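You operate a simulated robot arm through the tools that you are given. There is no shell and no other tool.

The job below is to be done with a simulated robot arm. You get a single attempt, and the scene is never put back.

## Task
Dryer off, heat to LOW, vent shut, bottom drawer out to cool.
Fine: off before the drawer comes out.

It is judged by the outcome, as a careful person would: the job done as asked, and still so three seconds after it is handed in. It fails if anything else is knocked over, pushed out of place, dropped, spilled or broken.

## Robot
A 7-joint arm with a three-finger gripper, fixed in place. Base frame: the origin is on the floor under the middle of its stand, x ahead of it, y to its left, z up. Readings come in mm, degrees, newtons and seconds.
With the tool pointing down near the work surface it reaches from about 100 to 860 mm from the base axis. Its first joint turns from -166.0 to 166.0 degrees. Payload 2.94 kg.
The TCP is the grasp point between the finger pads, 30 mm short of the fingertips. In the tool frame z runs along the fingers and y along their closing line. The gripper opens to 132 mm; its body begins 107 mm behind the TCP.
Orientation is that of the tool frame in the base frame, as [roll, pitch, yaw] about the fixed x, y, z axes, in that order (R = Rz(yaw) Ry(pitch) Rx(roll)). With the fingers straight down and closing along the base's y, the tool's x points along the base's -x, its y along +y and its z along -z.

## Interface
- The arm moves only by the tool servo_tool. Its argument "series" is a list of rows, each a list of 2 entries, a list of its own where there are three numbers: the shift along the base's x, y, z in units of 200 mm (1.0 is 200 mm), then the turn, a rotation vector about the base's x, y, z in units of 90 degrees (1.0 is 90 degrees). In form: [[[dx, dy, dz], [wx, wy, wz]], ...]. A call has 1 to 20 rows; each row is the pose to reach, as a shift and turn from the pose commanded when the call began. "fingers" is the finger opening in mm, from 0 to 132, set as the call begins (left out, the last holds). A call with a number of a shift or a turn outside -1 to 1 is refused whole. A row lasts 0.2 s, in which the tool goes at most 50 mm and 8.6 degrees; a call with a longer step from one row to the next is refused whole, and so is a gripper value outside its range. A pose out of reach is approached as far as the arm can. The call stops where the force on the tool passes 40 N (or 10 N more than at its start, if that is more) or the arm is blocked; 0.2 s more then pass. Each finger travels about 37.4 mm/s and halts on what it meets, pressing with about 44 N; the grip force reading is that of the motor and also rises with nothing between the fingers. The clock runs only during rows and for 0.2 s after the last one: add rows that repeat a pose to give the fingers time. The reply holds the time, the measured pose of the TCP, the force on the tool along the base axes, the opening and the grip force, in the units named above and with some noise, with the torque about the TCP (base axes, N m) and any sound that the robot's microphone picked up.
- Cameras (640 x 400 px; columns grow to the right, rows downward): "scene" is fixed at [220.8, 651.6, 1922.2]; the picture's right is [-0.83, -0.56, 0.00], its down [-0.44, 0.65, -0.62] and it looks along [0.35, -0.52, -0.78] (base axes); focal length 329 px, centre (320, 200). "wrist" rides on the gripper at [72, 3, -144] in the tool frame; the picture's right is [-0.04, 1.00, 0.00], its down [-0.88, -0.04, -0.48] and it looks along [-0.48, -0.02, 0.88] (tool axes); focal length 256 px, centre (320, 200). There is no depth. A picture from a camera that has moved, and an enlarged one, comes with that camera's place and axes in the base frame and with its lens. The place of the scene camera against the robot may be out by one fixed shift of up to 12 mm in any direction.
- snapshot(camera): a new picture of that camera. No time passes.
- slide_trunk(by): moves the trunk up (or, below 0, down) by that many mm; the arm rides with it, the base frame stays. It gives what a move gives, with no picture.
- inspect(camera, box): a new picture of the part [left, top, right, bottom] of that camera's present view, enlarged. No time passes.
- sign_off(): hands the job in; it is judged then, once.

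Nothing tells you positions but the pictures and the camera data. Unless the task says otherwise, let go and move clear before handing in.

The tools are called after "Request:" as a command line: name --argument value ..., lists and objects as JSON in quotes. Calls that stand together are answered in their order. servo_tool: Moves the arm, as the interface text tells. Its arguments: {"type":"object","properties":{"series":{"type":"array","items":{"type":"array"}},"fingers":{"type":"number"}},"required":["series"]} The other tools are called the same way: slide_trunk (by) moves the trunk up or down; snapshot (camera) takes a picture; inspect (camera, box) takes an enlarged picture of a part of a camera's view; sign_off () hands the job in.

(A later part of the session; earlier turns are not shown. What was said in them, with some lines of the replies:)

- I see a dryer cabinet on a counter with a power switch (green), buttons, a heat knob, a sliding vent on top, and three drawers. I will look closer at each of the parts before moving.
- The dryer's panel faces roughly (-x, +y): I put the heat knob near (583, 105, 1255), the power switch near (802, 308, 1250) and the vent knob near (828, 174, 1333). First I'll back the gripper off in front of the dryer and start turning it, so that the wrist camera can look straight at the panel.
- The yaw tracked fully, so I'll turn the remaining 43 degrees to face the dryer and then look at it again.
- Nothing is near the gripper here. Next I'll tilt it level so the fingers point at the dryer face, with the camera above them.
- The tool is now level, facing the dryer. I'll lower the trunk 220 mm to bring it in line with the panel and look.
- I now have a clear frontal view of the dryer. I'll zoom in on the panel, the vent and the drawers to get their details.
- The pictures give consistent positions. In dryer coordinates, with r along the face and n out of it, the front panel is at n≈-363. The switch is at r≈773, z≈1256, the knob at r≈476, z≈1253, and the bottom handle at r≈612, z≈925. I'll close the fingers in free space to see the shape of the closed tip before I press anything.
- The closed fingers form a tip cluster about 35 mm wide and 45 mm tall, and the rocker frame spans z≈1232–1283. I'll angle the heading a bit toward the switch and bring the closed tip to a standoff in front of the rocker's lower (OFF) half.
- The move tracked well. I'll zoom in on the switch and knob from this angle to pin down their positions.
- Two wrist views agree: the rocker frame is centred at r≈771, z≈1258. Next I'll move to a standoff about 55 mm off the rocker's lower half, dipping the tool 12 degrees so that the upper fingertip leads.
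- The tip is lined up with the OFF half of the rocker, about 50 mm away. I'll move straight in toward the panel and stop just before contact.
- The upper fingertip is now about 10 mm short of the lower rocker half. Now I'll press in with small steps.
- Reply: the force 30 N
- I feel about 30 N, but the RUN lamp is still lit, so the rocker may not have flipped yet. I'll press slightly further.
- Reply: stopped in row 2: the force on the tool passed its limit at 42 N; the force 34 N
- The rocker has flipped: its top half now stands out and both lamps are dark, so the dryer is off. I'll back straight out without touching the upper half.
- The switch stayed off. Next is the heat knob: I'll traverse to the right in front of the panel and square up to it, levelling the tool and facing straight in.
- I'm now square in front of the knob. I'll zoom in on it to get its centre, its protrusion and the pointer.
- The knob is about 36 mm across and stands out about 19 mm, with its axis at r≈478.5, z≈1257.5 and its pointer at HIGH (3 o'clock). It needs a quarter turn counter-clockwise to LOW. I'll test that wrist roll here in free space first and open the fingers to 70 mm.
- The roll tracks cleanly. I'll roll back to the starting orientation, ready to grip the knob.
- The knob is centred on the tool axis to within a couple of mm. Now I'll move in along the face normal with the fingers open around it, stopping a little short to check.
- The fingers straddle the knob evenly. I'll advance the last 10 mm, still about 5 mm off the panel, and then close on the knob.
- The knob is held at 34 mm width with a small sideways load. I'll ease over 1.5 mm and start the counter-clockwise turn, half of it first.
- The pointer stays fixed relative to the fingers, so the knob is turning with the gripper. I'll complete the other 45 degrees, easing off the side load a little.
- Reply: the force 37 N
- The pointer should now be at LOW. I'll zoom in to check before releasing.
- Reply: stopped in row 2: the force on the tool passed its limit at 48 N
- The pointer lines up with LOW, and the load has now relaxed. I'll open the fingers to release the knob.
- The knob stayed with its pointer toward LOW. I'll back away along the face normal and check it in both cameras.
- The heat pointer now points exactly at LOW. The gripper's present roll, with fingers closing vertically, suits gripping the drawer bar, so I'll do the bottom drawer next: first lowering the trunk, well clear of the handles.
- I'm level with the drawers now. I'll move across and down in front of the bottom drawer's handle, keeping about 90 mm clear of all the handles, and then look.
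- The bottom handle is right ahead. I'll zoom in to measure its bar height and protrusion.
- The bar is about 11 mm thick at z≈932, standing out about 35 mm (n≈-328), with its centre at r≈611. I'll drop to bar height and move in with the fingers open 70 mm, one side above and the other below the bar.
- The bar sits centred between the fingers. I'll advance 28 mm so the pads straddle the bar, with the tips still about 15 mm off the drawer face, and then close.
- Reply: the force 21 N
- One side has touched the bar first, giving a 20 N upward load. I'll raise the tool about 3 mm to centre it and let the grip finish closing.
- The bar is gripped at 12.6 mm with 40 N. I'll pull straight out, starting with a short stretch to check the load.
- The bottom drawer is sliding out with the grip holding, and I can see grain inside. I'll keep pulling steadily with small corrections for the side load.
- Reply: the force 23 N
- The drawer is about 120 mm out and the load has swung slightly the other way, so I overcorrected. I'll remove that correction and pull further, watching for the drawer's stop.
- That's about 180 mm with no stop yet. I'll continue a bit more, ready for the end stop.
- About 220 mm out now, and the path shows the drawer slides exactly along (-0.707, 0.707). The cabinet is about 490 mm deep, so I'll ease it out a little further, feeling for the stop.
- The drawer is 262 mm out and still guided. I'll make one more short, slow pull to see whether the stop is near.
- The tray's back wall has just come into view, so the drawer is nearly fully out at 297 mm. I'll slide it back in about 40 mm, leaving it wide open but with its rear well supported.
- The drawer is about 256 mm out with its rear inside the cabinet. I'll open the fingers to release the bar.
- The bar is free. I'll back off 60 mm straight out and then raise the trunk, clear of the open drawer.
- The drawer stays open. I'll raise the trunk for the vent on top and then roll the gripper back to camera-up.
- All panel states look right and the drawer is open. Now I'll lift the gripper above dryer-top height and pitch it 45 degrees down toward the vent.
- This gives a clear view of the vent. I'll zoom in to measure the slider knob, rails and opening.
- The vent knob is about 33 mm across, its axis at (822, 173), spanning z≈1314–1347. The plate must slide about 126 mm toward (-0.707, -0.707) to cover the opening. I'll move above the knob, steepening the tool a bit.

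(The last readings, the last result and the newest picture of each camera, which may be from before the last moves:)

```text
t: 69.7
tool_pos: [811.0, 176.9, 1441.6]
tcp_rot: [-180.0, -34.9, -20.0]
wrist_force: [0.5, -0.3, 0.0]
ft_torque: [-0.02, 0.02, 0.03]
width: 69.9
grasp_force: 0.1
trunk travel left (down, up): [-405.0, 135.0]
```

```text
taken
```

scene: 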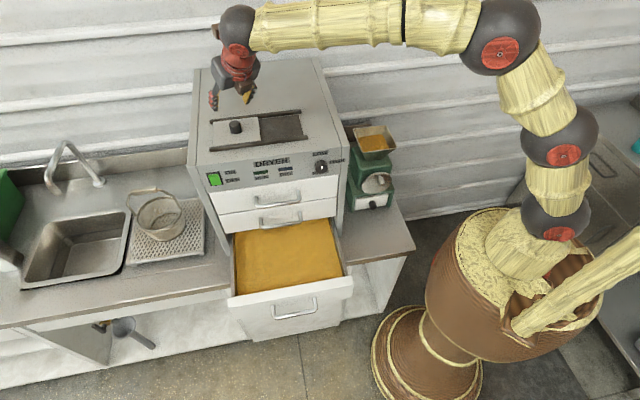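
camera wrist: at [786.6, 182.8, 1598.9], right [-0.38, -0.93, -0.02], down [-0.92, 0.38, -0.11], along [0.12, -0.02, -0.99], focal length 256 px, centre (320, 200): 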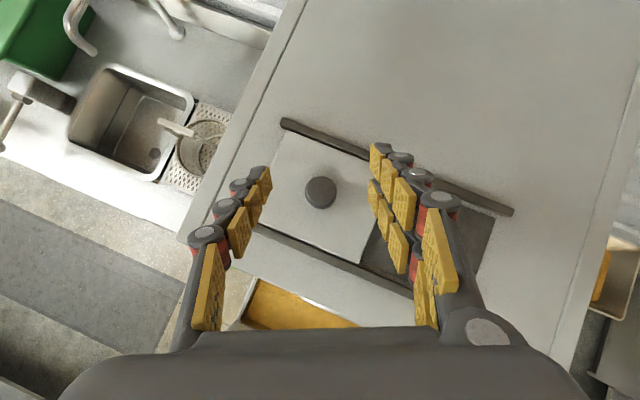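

The knob is centred between the fingers. I'll go straight down, pausing just above the plate.

Request:
servo_tool --series '[[[0.003, 0, -0.09], [0, 0, 0]], [[0.006, 0, -0.18], [0, 0, 0]], [[0.006, 0, -0.27], [0, 0, 0]], [[0.006, 0, -0.34], [0, 0, 0]], [[0.006, 0, -0.39], [0, 0, 0]], [[0.006, 0, -0.39], [0, 0, 0]]]'

Request:
snapshot --camera "wrist"

Request:
inspect --camera "scene" --box '[180, 60, 340, 160]'

```text
t: 71.1
tool_pos: [811.2, 177.9, 1361.2]
tcp_rot: [180.0, -35.0, -20.1]
wrist_force: [0.3, -0.1, 0.1]
ft_torque: [-0.03, -0.02, 0.01]
width: 70.0
grasp_force: 0.0
trunk travel left (down, up): [-405.0, 135.0]
```

```text
taken
camera wrist: at [787.5, 183.8, 1519.4], right [-0.38, -0.93, -0.02], down [-0.92, 0.38, -0.11], along [0.11, -0.02, -0.99], focal length 256 px, centre (320, 200)
```

wrist: 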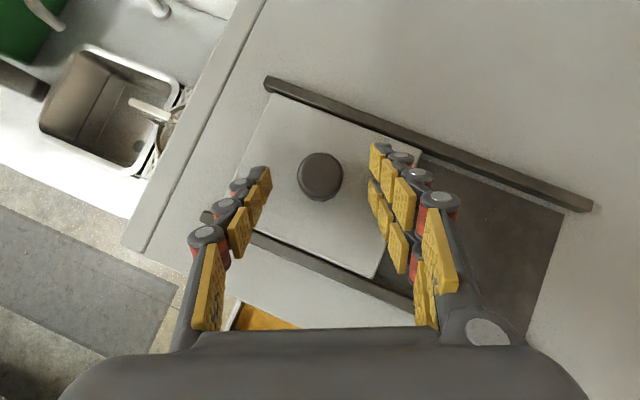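

```text
4.00 times, centred on (260, 110) of scene
camera zoom: at [220.8, 651.6, 1922.2], right [-0.83, -0.56, 0.0], down [-0.44, 0.65, -0.62], along [0.35, -0.52, -0.78], focal length 1316 px, centre (560, 560)
```

zoom: 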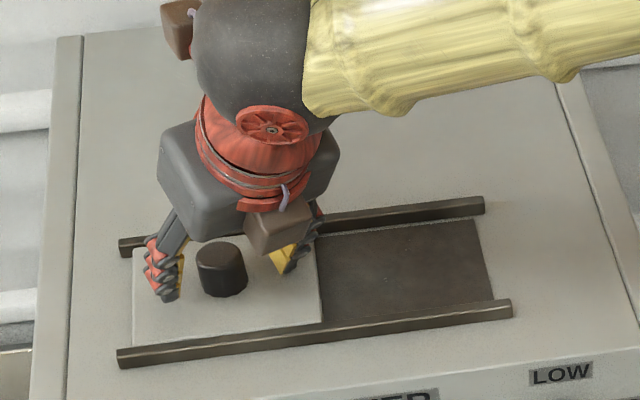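

The fingertips are level with the knob and about 11 mm above the plate. I'll go down 6 mm more and close on the knob.

Request:
servo_tool --series '[[[0, 0, -0.015], [0, 0, 0]], [[0, 0, -0.03], [0, 0, 0]], [[0, 0, -0.03], [0, 0, 0]]]'

Request:
servo_tool --series '[[[0, 0, 0], [0, 0, 0]], [[0, 0, 0], [0, 0, 0]], [[0, 0, 0], [0, 0, 0]], [[0, 0, 0], [0, 0, 0]], [[0, 0, 0], [0, 0, 0]], [[0, 0, 0], [0, 0, 0]], [[0, 0, 0], [0, 0, 0]]]' --fingers 26

Request:
snapshot --camera "wrist"

```text
t: 71.9
tool_pos: [811.2, 177.3, 1360.3]
tcp_rot: [-179.7, -35.2, -20.1]
wrist_force: [3.0, -2.0, 20.6]
ft_torque: [-0.83, 0.23, -0.05]
width: 74.1
grasp_force: 2.7
trunk travel left (down, up): [-405.0, 135.0]
```

```text
t: 72.6
tool_pos: [812.8, 177.9, 1362.4]
tcp_rot: [-179.8, -35.4, -20.2]
wrist_force: [0.6, -2.2, 11.7]
ft_torque: [-0.4, 0.11, 0.01]
width: 31.5
grasp_force: 3.8
trunk travel left (down, up): [-405.0, 135.0]
stopped in row 3: the force on the tool passed its limit at 45 N (the readings are from after the stop); the commanded pose is now the measured one
```

```text
taken
camera wrist: at [787.9, 183.2, 1520.5], right [-0.38, -0.93, -0.03], down [-0.92, 0.38, -0.12], along [0.12, -0.02, -0.99], focal length 256 px, centre (320, 200)
```

wrist: 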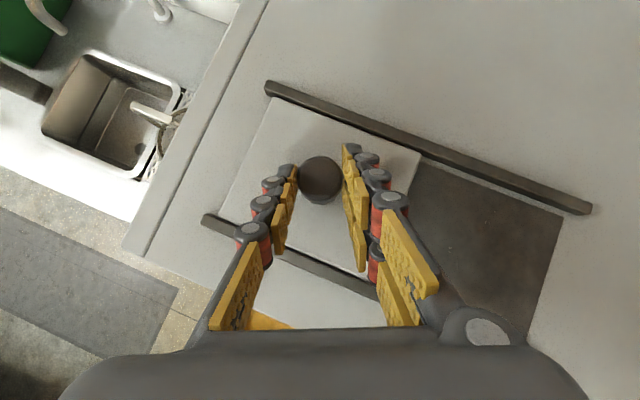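

The fingertips touched the plate, so it is slightly higher than I estimated. I'll lift 4 mm to unload and then finish closing on the knob.

Request:
servo_tool --series '[[[0, 0, 0.01], [0, 0, 0]], [[0, 0, 0.02], [0, 0, 0]], [[0, 0, 0.02], [0, 0, 0]], [[0, 0, 0.02], [0, 0, 0]], [[0, 0, 0.02], [0, 0, 0]]]' --fingers 26

Request:
inspect --camera "wrist" --box '[220, 70, 420, 270]'

Request:
inspect --camera "scene" --box '[180, 60, 340, 160]'

```text
t: 73.8
tool_pos: [811.5, 177.2, 1363.1]
tcp_rot: [179.9, -35.1, -20.2]
wrist_force: [1.2, -2.0, -2.2]
ft_torque: [-0.21, -0.45, 0.13]
width: 30.6
grasp_force: 44.7
trunk travel left (down, up): [-405.0, 135.0]
```

```text
2.00 times, centred on (320, 170) of wrist
camera zoom: at [787.6, 181.8, 1520.7], right [-0.38, -0.93, -0.02], down [-0.92, 0.38, -0.12], along [0.12, -0.02, -0.99], focal length 512 px, centre (320, 260)
```

zoom: 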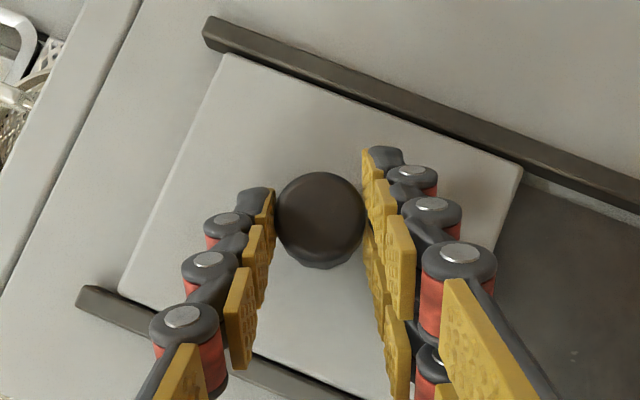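

```text
4.00 times, centred on (260, 110) of scene
camera zoom: at [220.8, 651.6, 1922.2], right [-0.83, -0.56, 0.0], down [-0.44, 0.65, -0.62], along [0.35, -0.52, -0.78], focal length 1316 px, centre (560, 560)
```

zoom: 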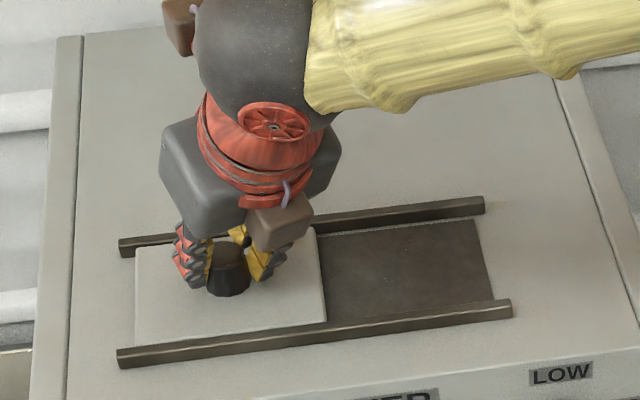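

The vent knob is firmly gripped at 30.6 mm with almost no side load. I'll slide the plate toward the opening along (-0.707, -0.707).

Request:
servo_tool --series '[[[-0.025, -0.025, 0], [0, 0, 0]], [[-0.06, -0.06, 0], [0, 0, 0]], [[-0.095, -0.095, 0], [0, 0, 0]], [[-0.13, -0.13, 0], [0, 0, 0]], [[-0.165, -0.165, 0], [0, 0, 0]], [[-0.2, -0.2, 0], [0, 0, 0]]]'

Request:
snapshot --camera "wrist"

Request:
inspect --camera "scene" --box '[180, 60, 340, 160]'

```text
t: 75.2
tool_pos: [770.7, 135.7, 1362.2]
tcp_rot: [179.8, -35.1, -20.1]
wrist_force: [1.5, -2.8, -7.5]
ft_torque: [-0.13, -0.48, 0.12]
width: 30.6
grasp_force: 44.8
trunk travel left (down, up): [-405.0, 135.0]
```

```text
taken
camera wrist: at [746.8, 141.2, 1520.7], right [-0.38, -0.93, -0.02], down [-0.92, 0.38, -0.12], along [0.12, -0.02, -0.99], focal length 256 px, centre (320, 200)
```

wrist: 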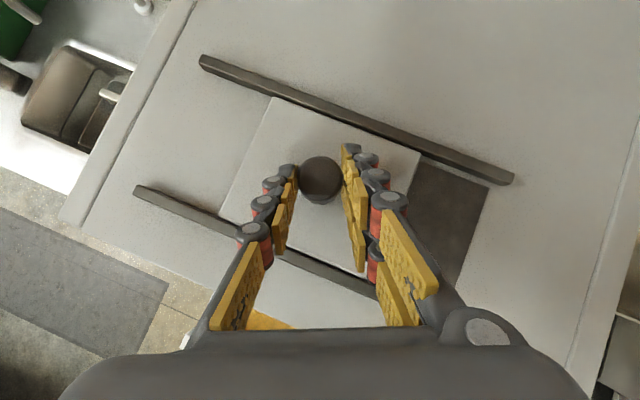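

```text
4.00 times, centred on (260, 110) of scene
camera zoom: at [220.8, 651.6, 1922.2], right [-0.83, -0.56, 0.0], down [-0.44, 0.65, -0.62], along [0.35, -0.52, -0.78], focal length 1316 px, centre (560, 560)
```

zoom: 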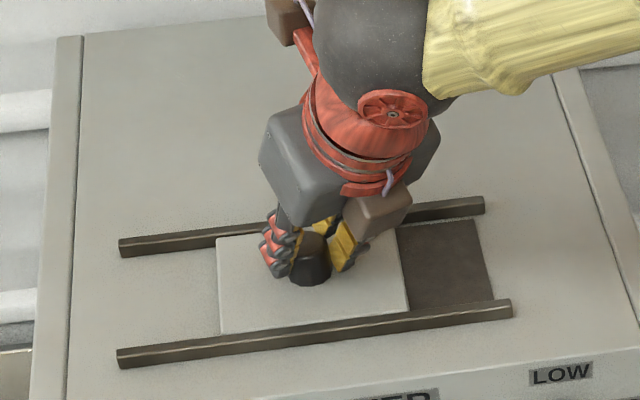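

The plate slides freely and is nearly halfway across. I'll continue another 60 mm.

Request:
servo_tool --series '[[[-0.035, -0.035, 0], [0, 0, 0]], [[-0.07, -0.07, 0], [0, 0, 0]], [[-0.105, -0.105, 0], [0, 0, 0]], [[-0.14, -0.14, 0], [0, 0, 0]], [[-0.175, -0.175, 0], [0, 0, 0]], [[-0.21, -0.21, 0], [0, 0, 0]]]'

Request:
snapshot --camera "wrist"

Request:
inspect --camera "scene" --box '[180, 60, 340, 160]'

```text
t: 76.6
tool_pos: [729.5, 96.3, 1363.6]
tcp_rot: [179.8, -35.1, -20.2]
wrist_force: [-2.0, 1.2, -6.9]
ft_torque: [0.4, 1.24, 0.15]
width: 30.6
grasp_force: 44.9
trunk travel left (down, up): [-405.0, 135.0]
```

```text
taken
camera wrist: at [706.5, 100.7, 1520.7], right [-0.38, -0.93, -0.02], down [-0.92, 0.38, -0.12], along [0.12, -0.02, -0.99], focal length 256 px, centre (320, 200)
```

wrist: 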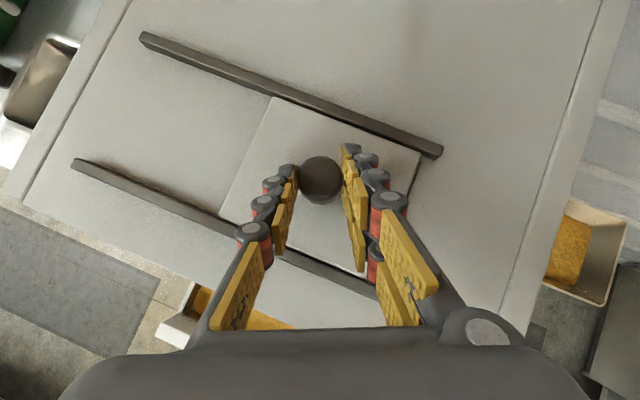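

```text
4.00 times, centred on (260, 110) of scene
camera zoom: at [220.8, 651.6, 1922.2], right [-0.83, -0.56, 0.0], down [-0.44, 0.65, -0.62], along [0.35, -0.52, -0.78], focal length 1316 px, centre (560, 560)
```

zoom: 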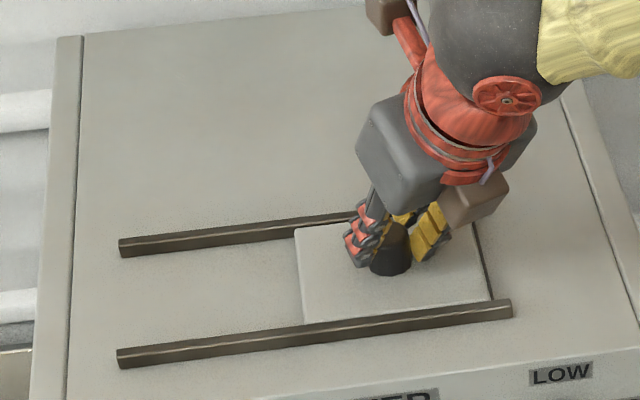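

Only a thin dark strip is left uncovered. I'll push the last few mm in small steps, to the stop.

Request:
servo_tool --series '[[[-0.0106, -0.0106, 0], [0, 0, 0]], [[-0.0212, -0.0212, 0], [0, 0, 0]], [[-0.0318, -0.0318, 0], [0, 0, 0]], [[-0.0389, -0.0389, 0], [0, 0, 0]], [[-0.046, -0.046, 0], [0, 0, 0]], [[-0.046, -0.046, 0], [0, 0, 0]]]'

Request:
snapshot --camera "wrist"

Request:
inspect --camera "scene" --box '[240, 90, 340, 160]'

```text
t: 78.0
tool_pos: [724.2, 88.7, 1363.5]
tcp_rot: [179.8, -35.2, -20.1]
wrist_force: [11.3, 17.2, -12.6]
ft_torque: [0.74, -0.08, 0.39]
width: 30.7
grasp_force: 45.1
trunk travel left (down, up): [-405.0, 135.0]
```

```text
taken
camera wrist: at [700.0, 94.5, 1520.7], right [-0.38, -0.93, -0.02], down [-0.92, 0.38, -0.12], along [0.12, -0.02, -0.99], focal length 256 px, centre (320, 200)
```

wrist: 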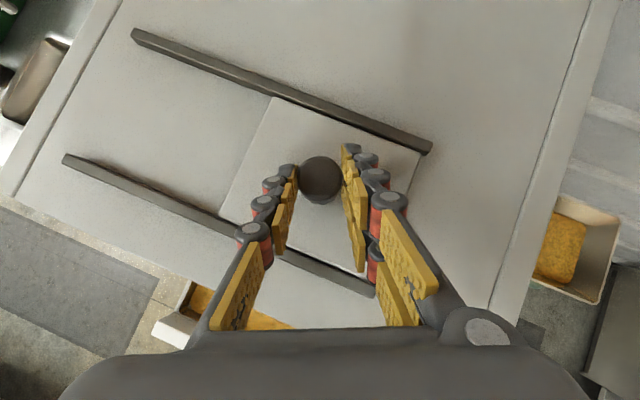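

```text
5.71 times, centred on (290, 125) of scene
camera zoom: at [220.8, 651.6, 1922.2], right [-0.83, -0.56, 0.0], down [-0.44, 0.65, -0.62], along [0.35, -0.52, -0.78], focal length 1879 px, centre (491, 629)
```

zoom: 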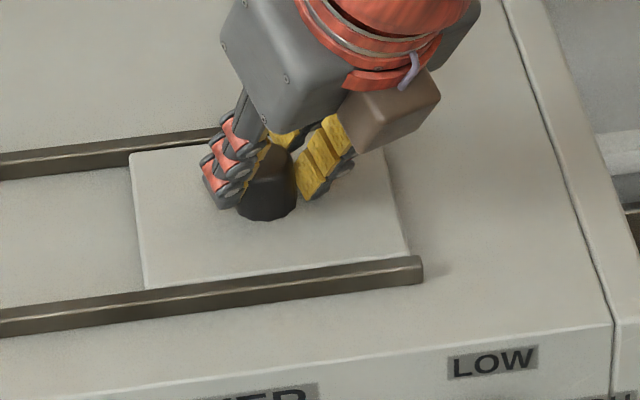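

The plate has reached its stop (about 20 N resisting) and the opening is fully covered. I'll open the fingers and lift straight up.

Request:
servo_tool --series '[[[0, 0, 0], [0, 0, 0]], [[0, 0, 0], [0, 0, 0]], [[0, 0, 0], [0, 0, 0]], [[0, 0, 0], [0, 0, 0]], [[0, 0, 0], [0, 0, 0]]]' --fingers 70

Request:
servo_tool --series '[[[0, 0, 0.1], [0, 0, 0]], [[0, 0, 0.25], [0, 0, 0]], [[0, 0, 0.42], [0, 0, 0]], [[0, 0, 0.6], [0, 0, 0]], [[0, 0, 0.6], [0, 0, 0]]]'

Request:
snapshot --camera "wrist"

Request:
snapshot --camera "scene"

```text
t: 79.2
tool_pos: [720.4, 86.5, 1364.4]
tcp_rot: [179.9, -35.2, -20.2]
wrist_force: [0.2, -0.3, -0.2]
ft_torque: [-0.02, 0.01, -0.04]
width: 70.1
grasp_force: 0.1
trunk travel left (down, up): [-405.0, 135.0]
```

```text
t: 80.4
tool_pos: [723.5, 89.4, 1484.8]
tcp_rot: [180.0, -35.1, -20.2]
wrist_force: [-0.8, 0.1, 0.3]
ft_torque: [0.05, 0.0, -0.01]
width: 69.9
grasp_force: 0.0
trunk travel left (down, up): [-405.0, 135.0]
```

```text
taken
camera wrist: at [699.7, 94.3, 1642.9], right [-0.38, -0.93, -0.02], down [-0.92, 0.38, -0.12], along [0.12, -0.02, -0.99], focal length 256 px, centre (320, 200)
```

wrist: 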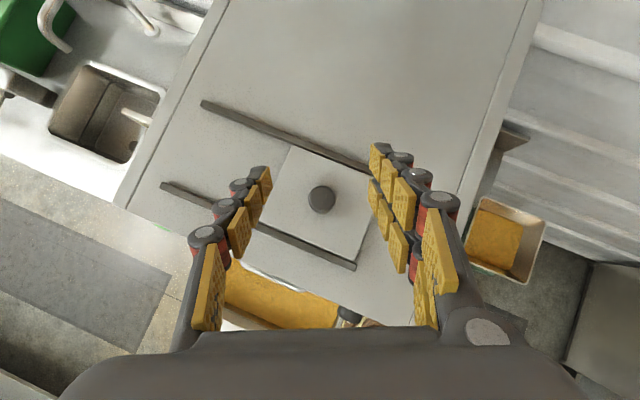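

```text
taken
```

scene: 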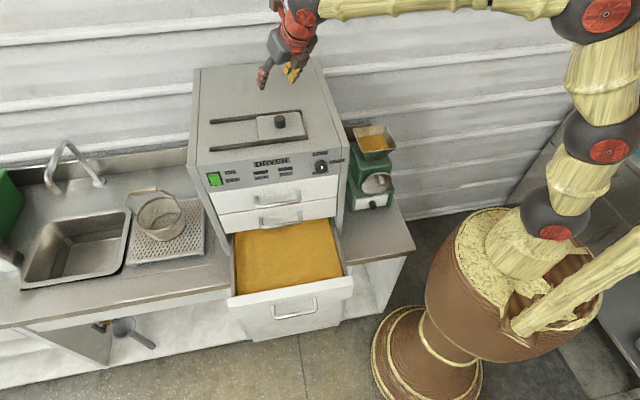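

The vent looks shut. I'll retreat the arm up and back, clear of the dryer, and make a final check of every control.

Request:
servo_tool --series '[[[-0.1, 0.06, 0.08], [0, 0, 0]], [[-0.25, 0.15, 0.15], [0, 0, 0]], [[-0.42, 0.25, 0.2], [0, 0, 0]], [[-0.6, 0.36, 0.25], [0, 0, 0]], [[-0.78, 0.48, 0.25], [0, 0, 0]], [[-0.9, 0.6, 0.25], [0, 0, 0]], [[-0.9, 0.6, 0.25], [0, 0, 0]]]'

Request:
inspect --camera "scene" --box '[180, 60, 340, 160]'

Request:
inspect --camera "scene" --box '[190, 140, 350, 240]'

Request:
inspect --camera "scene" --box '[100, 120, 420, 340]'

Request:
snapshot --camera "scene"

Request:
snapshot --camera "wrist"

```text
t: 82.0
tool_pos: [540.1, 204.9, 1536.9]
tcp_rot: [180.0, -35.3, -20.2]
wrist_force: [0.3, -0.9, 0.2]
ft_torque: [0.05, 0.01, 0.0]
width: 70.2
grasp_force: 0.1
trunk travel left (down, up): [-405.0, 135.0]
```

```text
4.00 times, centred on (260, 110) of scene
camera zoom: at [220.8, 651.6, 1922.2], right [-0.83, -0.56, 0.0], down [-0.44, 0.65, -0.62], along [0.35, -0.52, -0.78], focal length 1316 px, centre (560, 560)
```

zoom: 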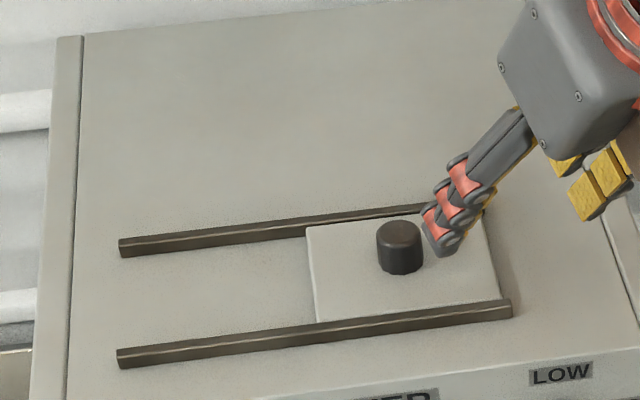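

```text
4.00 times, centred on (270, 190) of scene
camera zoom: at [220.8, 651.6, 1922.2], right [-0.83, -0.56, 0.0], down [-0.44, 0.65, -0.62], along [0.35, -0.52, -0.78], focal length 1316 px, centre (520, 240)
```

zoom: 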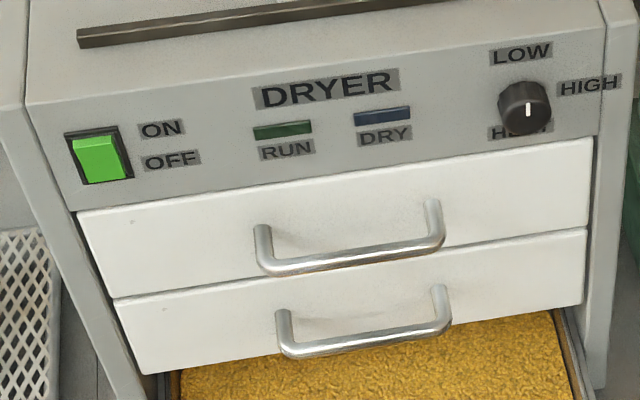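

```text
1.82 times, centred on (260, 230) of scene
camera zoom: at [220.8, 651.6, 1922.2], right [-0.83, -0.56, 0.0], down [-0.44, 0.65, -0.62], along [0.35, -0.52, -0.78], focal length 598 px, centre (429, 146)
```

zoom: 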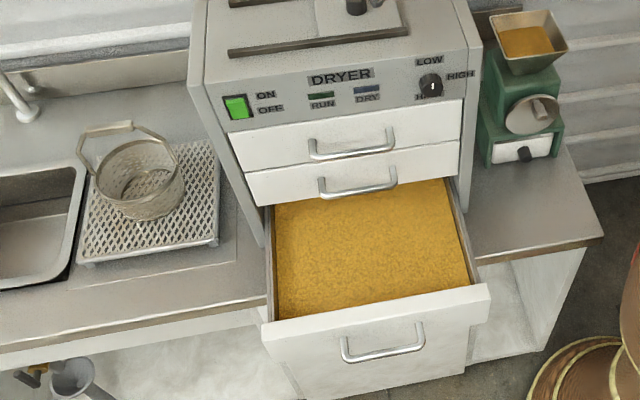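

```text
taken
```

scene: 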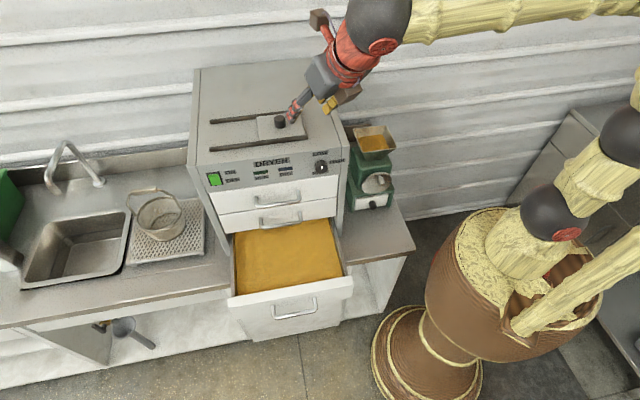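

```text
taken
camera wrist: at [517.1, 209.5, 1693.9], right [-0.38, -0.93, -0.02], down [-0.92, 0.38, -0.12], along [0.12, -0.02, -0.99], focal length 256 px, centre (320, 200)
```

wrist: 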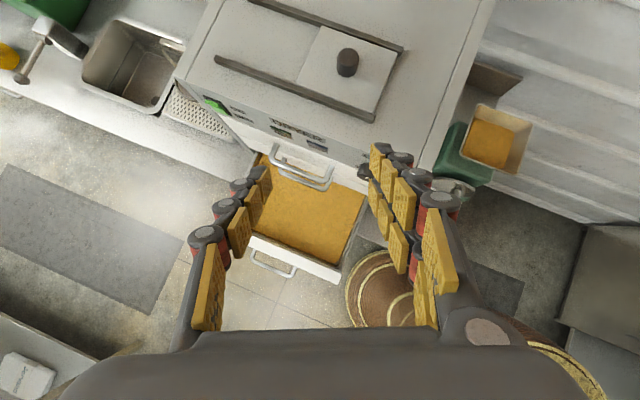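

Everything looks right; I'll take one last close look at the vent's closing edge from the wrist camera.

Request:
inspect --camera "wrist" --box '[200, 0, 420, 140]'

```text
2.86 times, centred on (310, 70) of wrist
camera zoom: at [517.1, 209.5, 1693.9], right [-0.38, -0.93, -0.02], down [-0.92, 0.38, -0.12], along [0.12, -0.02, -0.99], focal length 731 px, centre (349, 571)
```

zoom: 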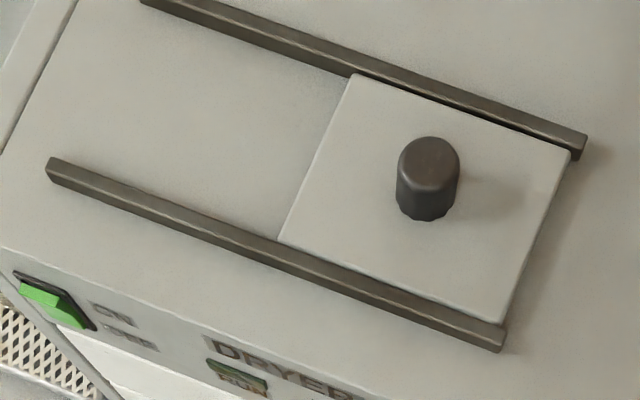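

The vent plate fully covers the opening, the rocker is at OFF with both lamps dark, and the heat pointer is on LOW. The bottom drawer is wide open and supported, nothing else has been moved, and the arm is clear, so I'm handing in the job.

Request:
sign_off

```text
The job is handed in.
```

The dryer is off, the heat is on LOW, the vent is shut, and the bottom drawer is out to cool. I switched it off first, before touching the drawer, and handed the job in.

- **Power:** the rocker is at OFF, and the RUN and DRY lamps are both dark.
- **Heat:** the knob's pointer is on LOW, turned from HIGH.
- **Vent:** the plate is slid to its stop and fully covers the opening.
- **Bottom drawer:** it is about 256 mm out. I pulled it to about 297 mm without reaching a stop, then slid it back roughly 40 mm so its rear stays supported in the cabinet.

In the final pictures nothing else had been moved or spilled. The arm let go and moved clear before I handed in.
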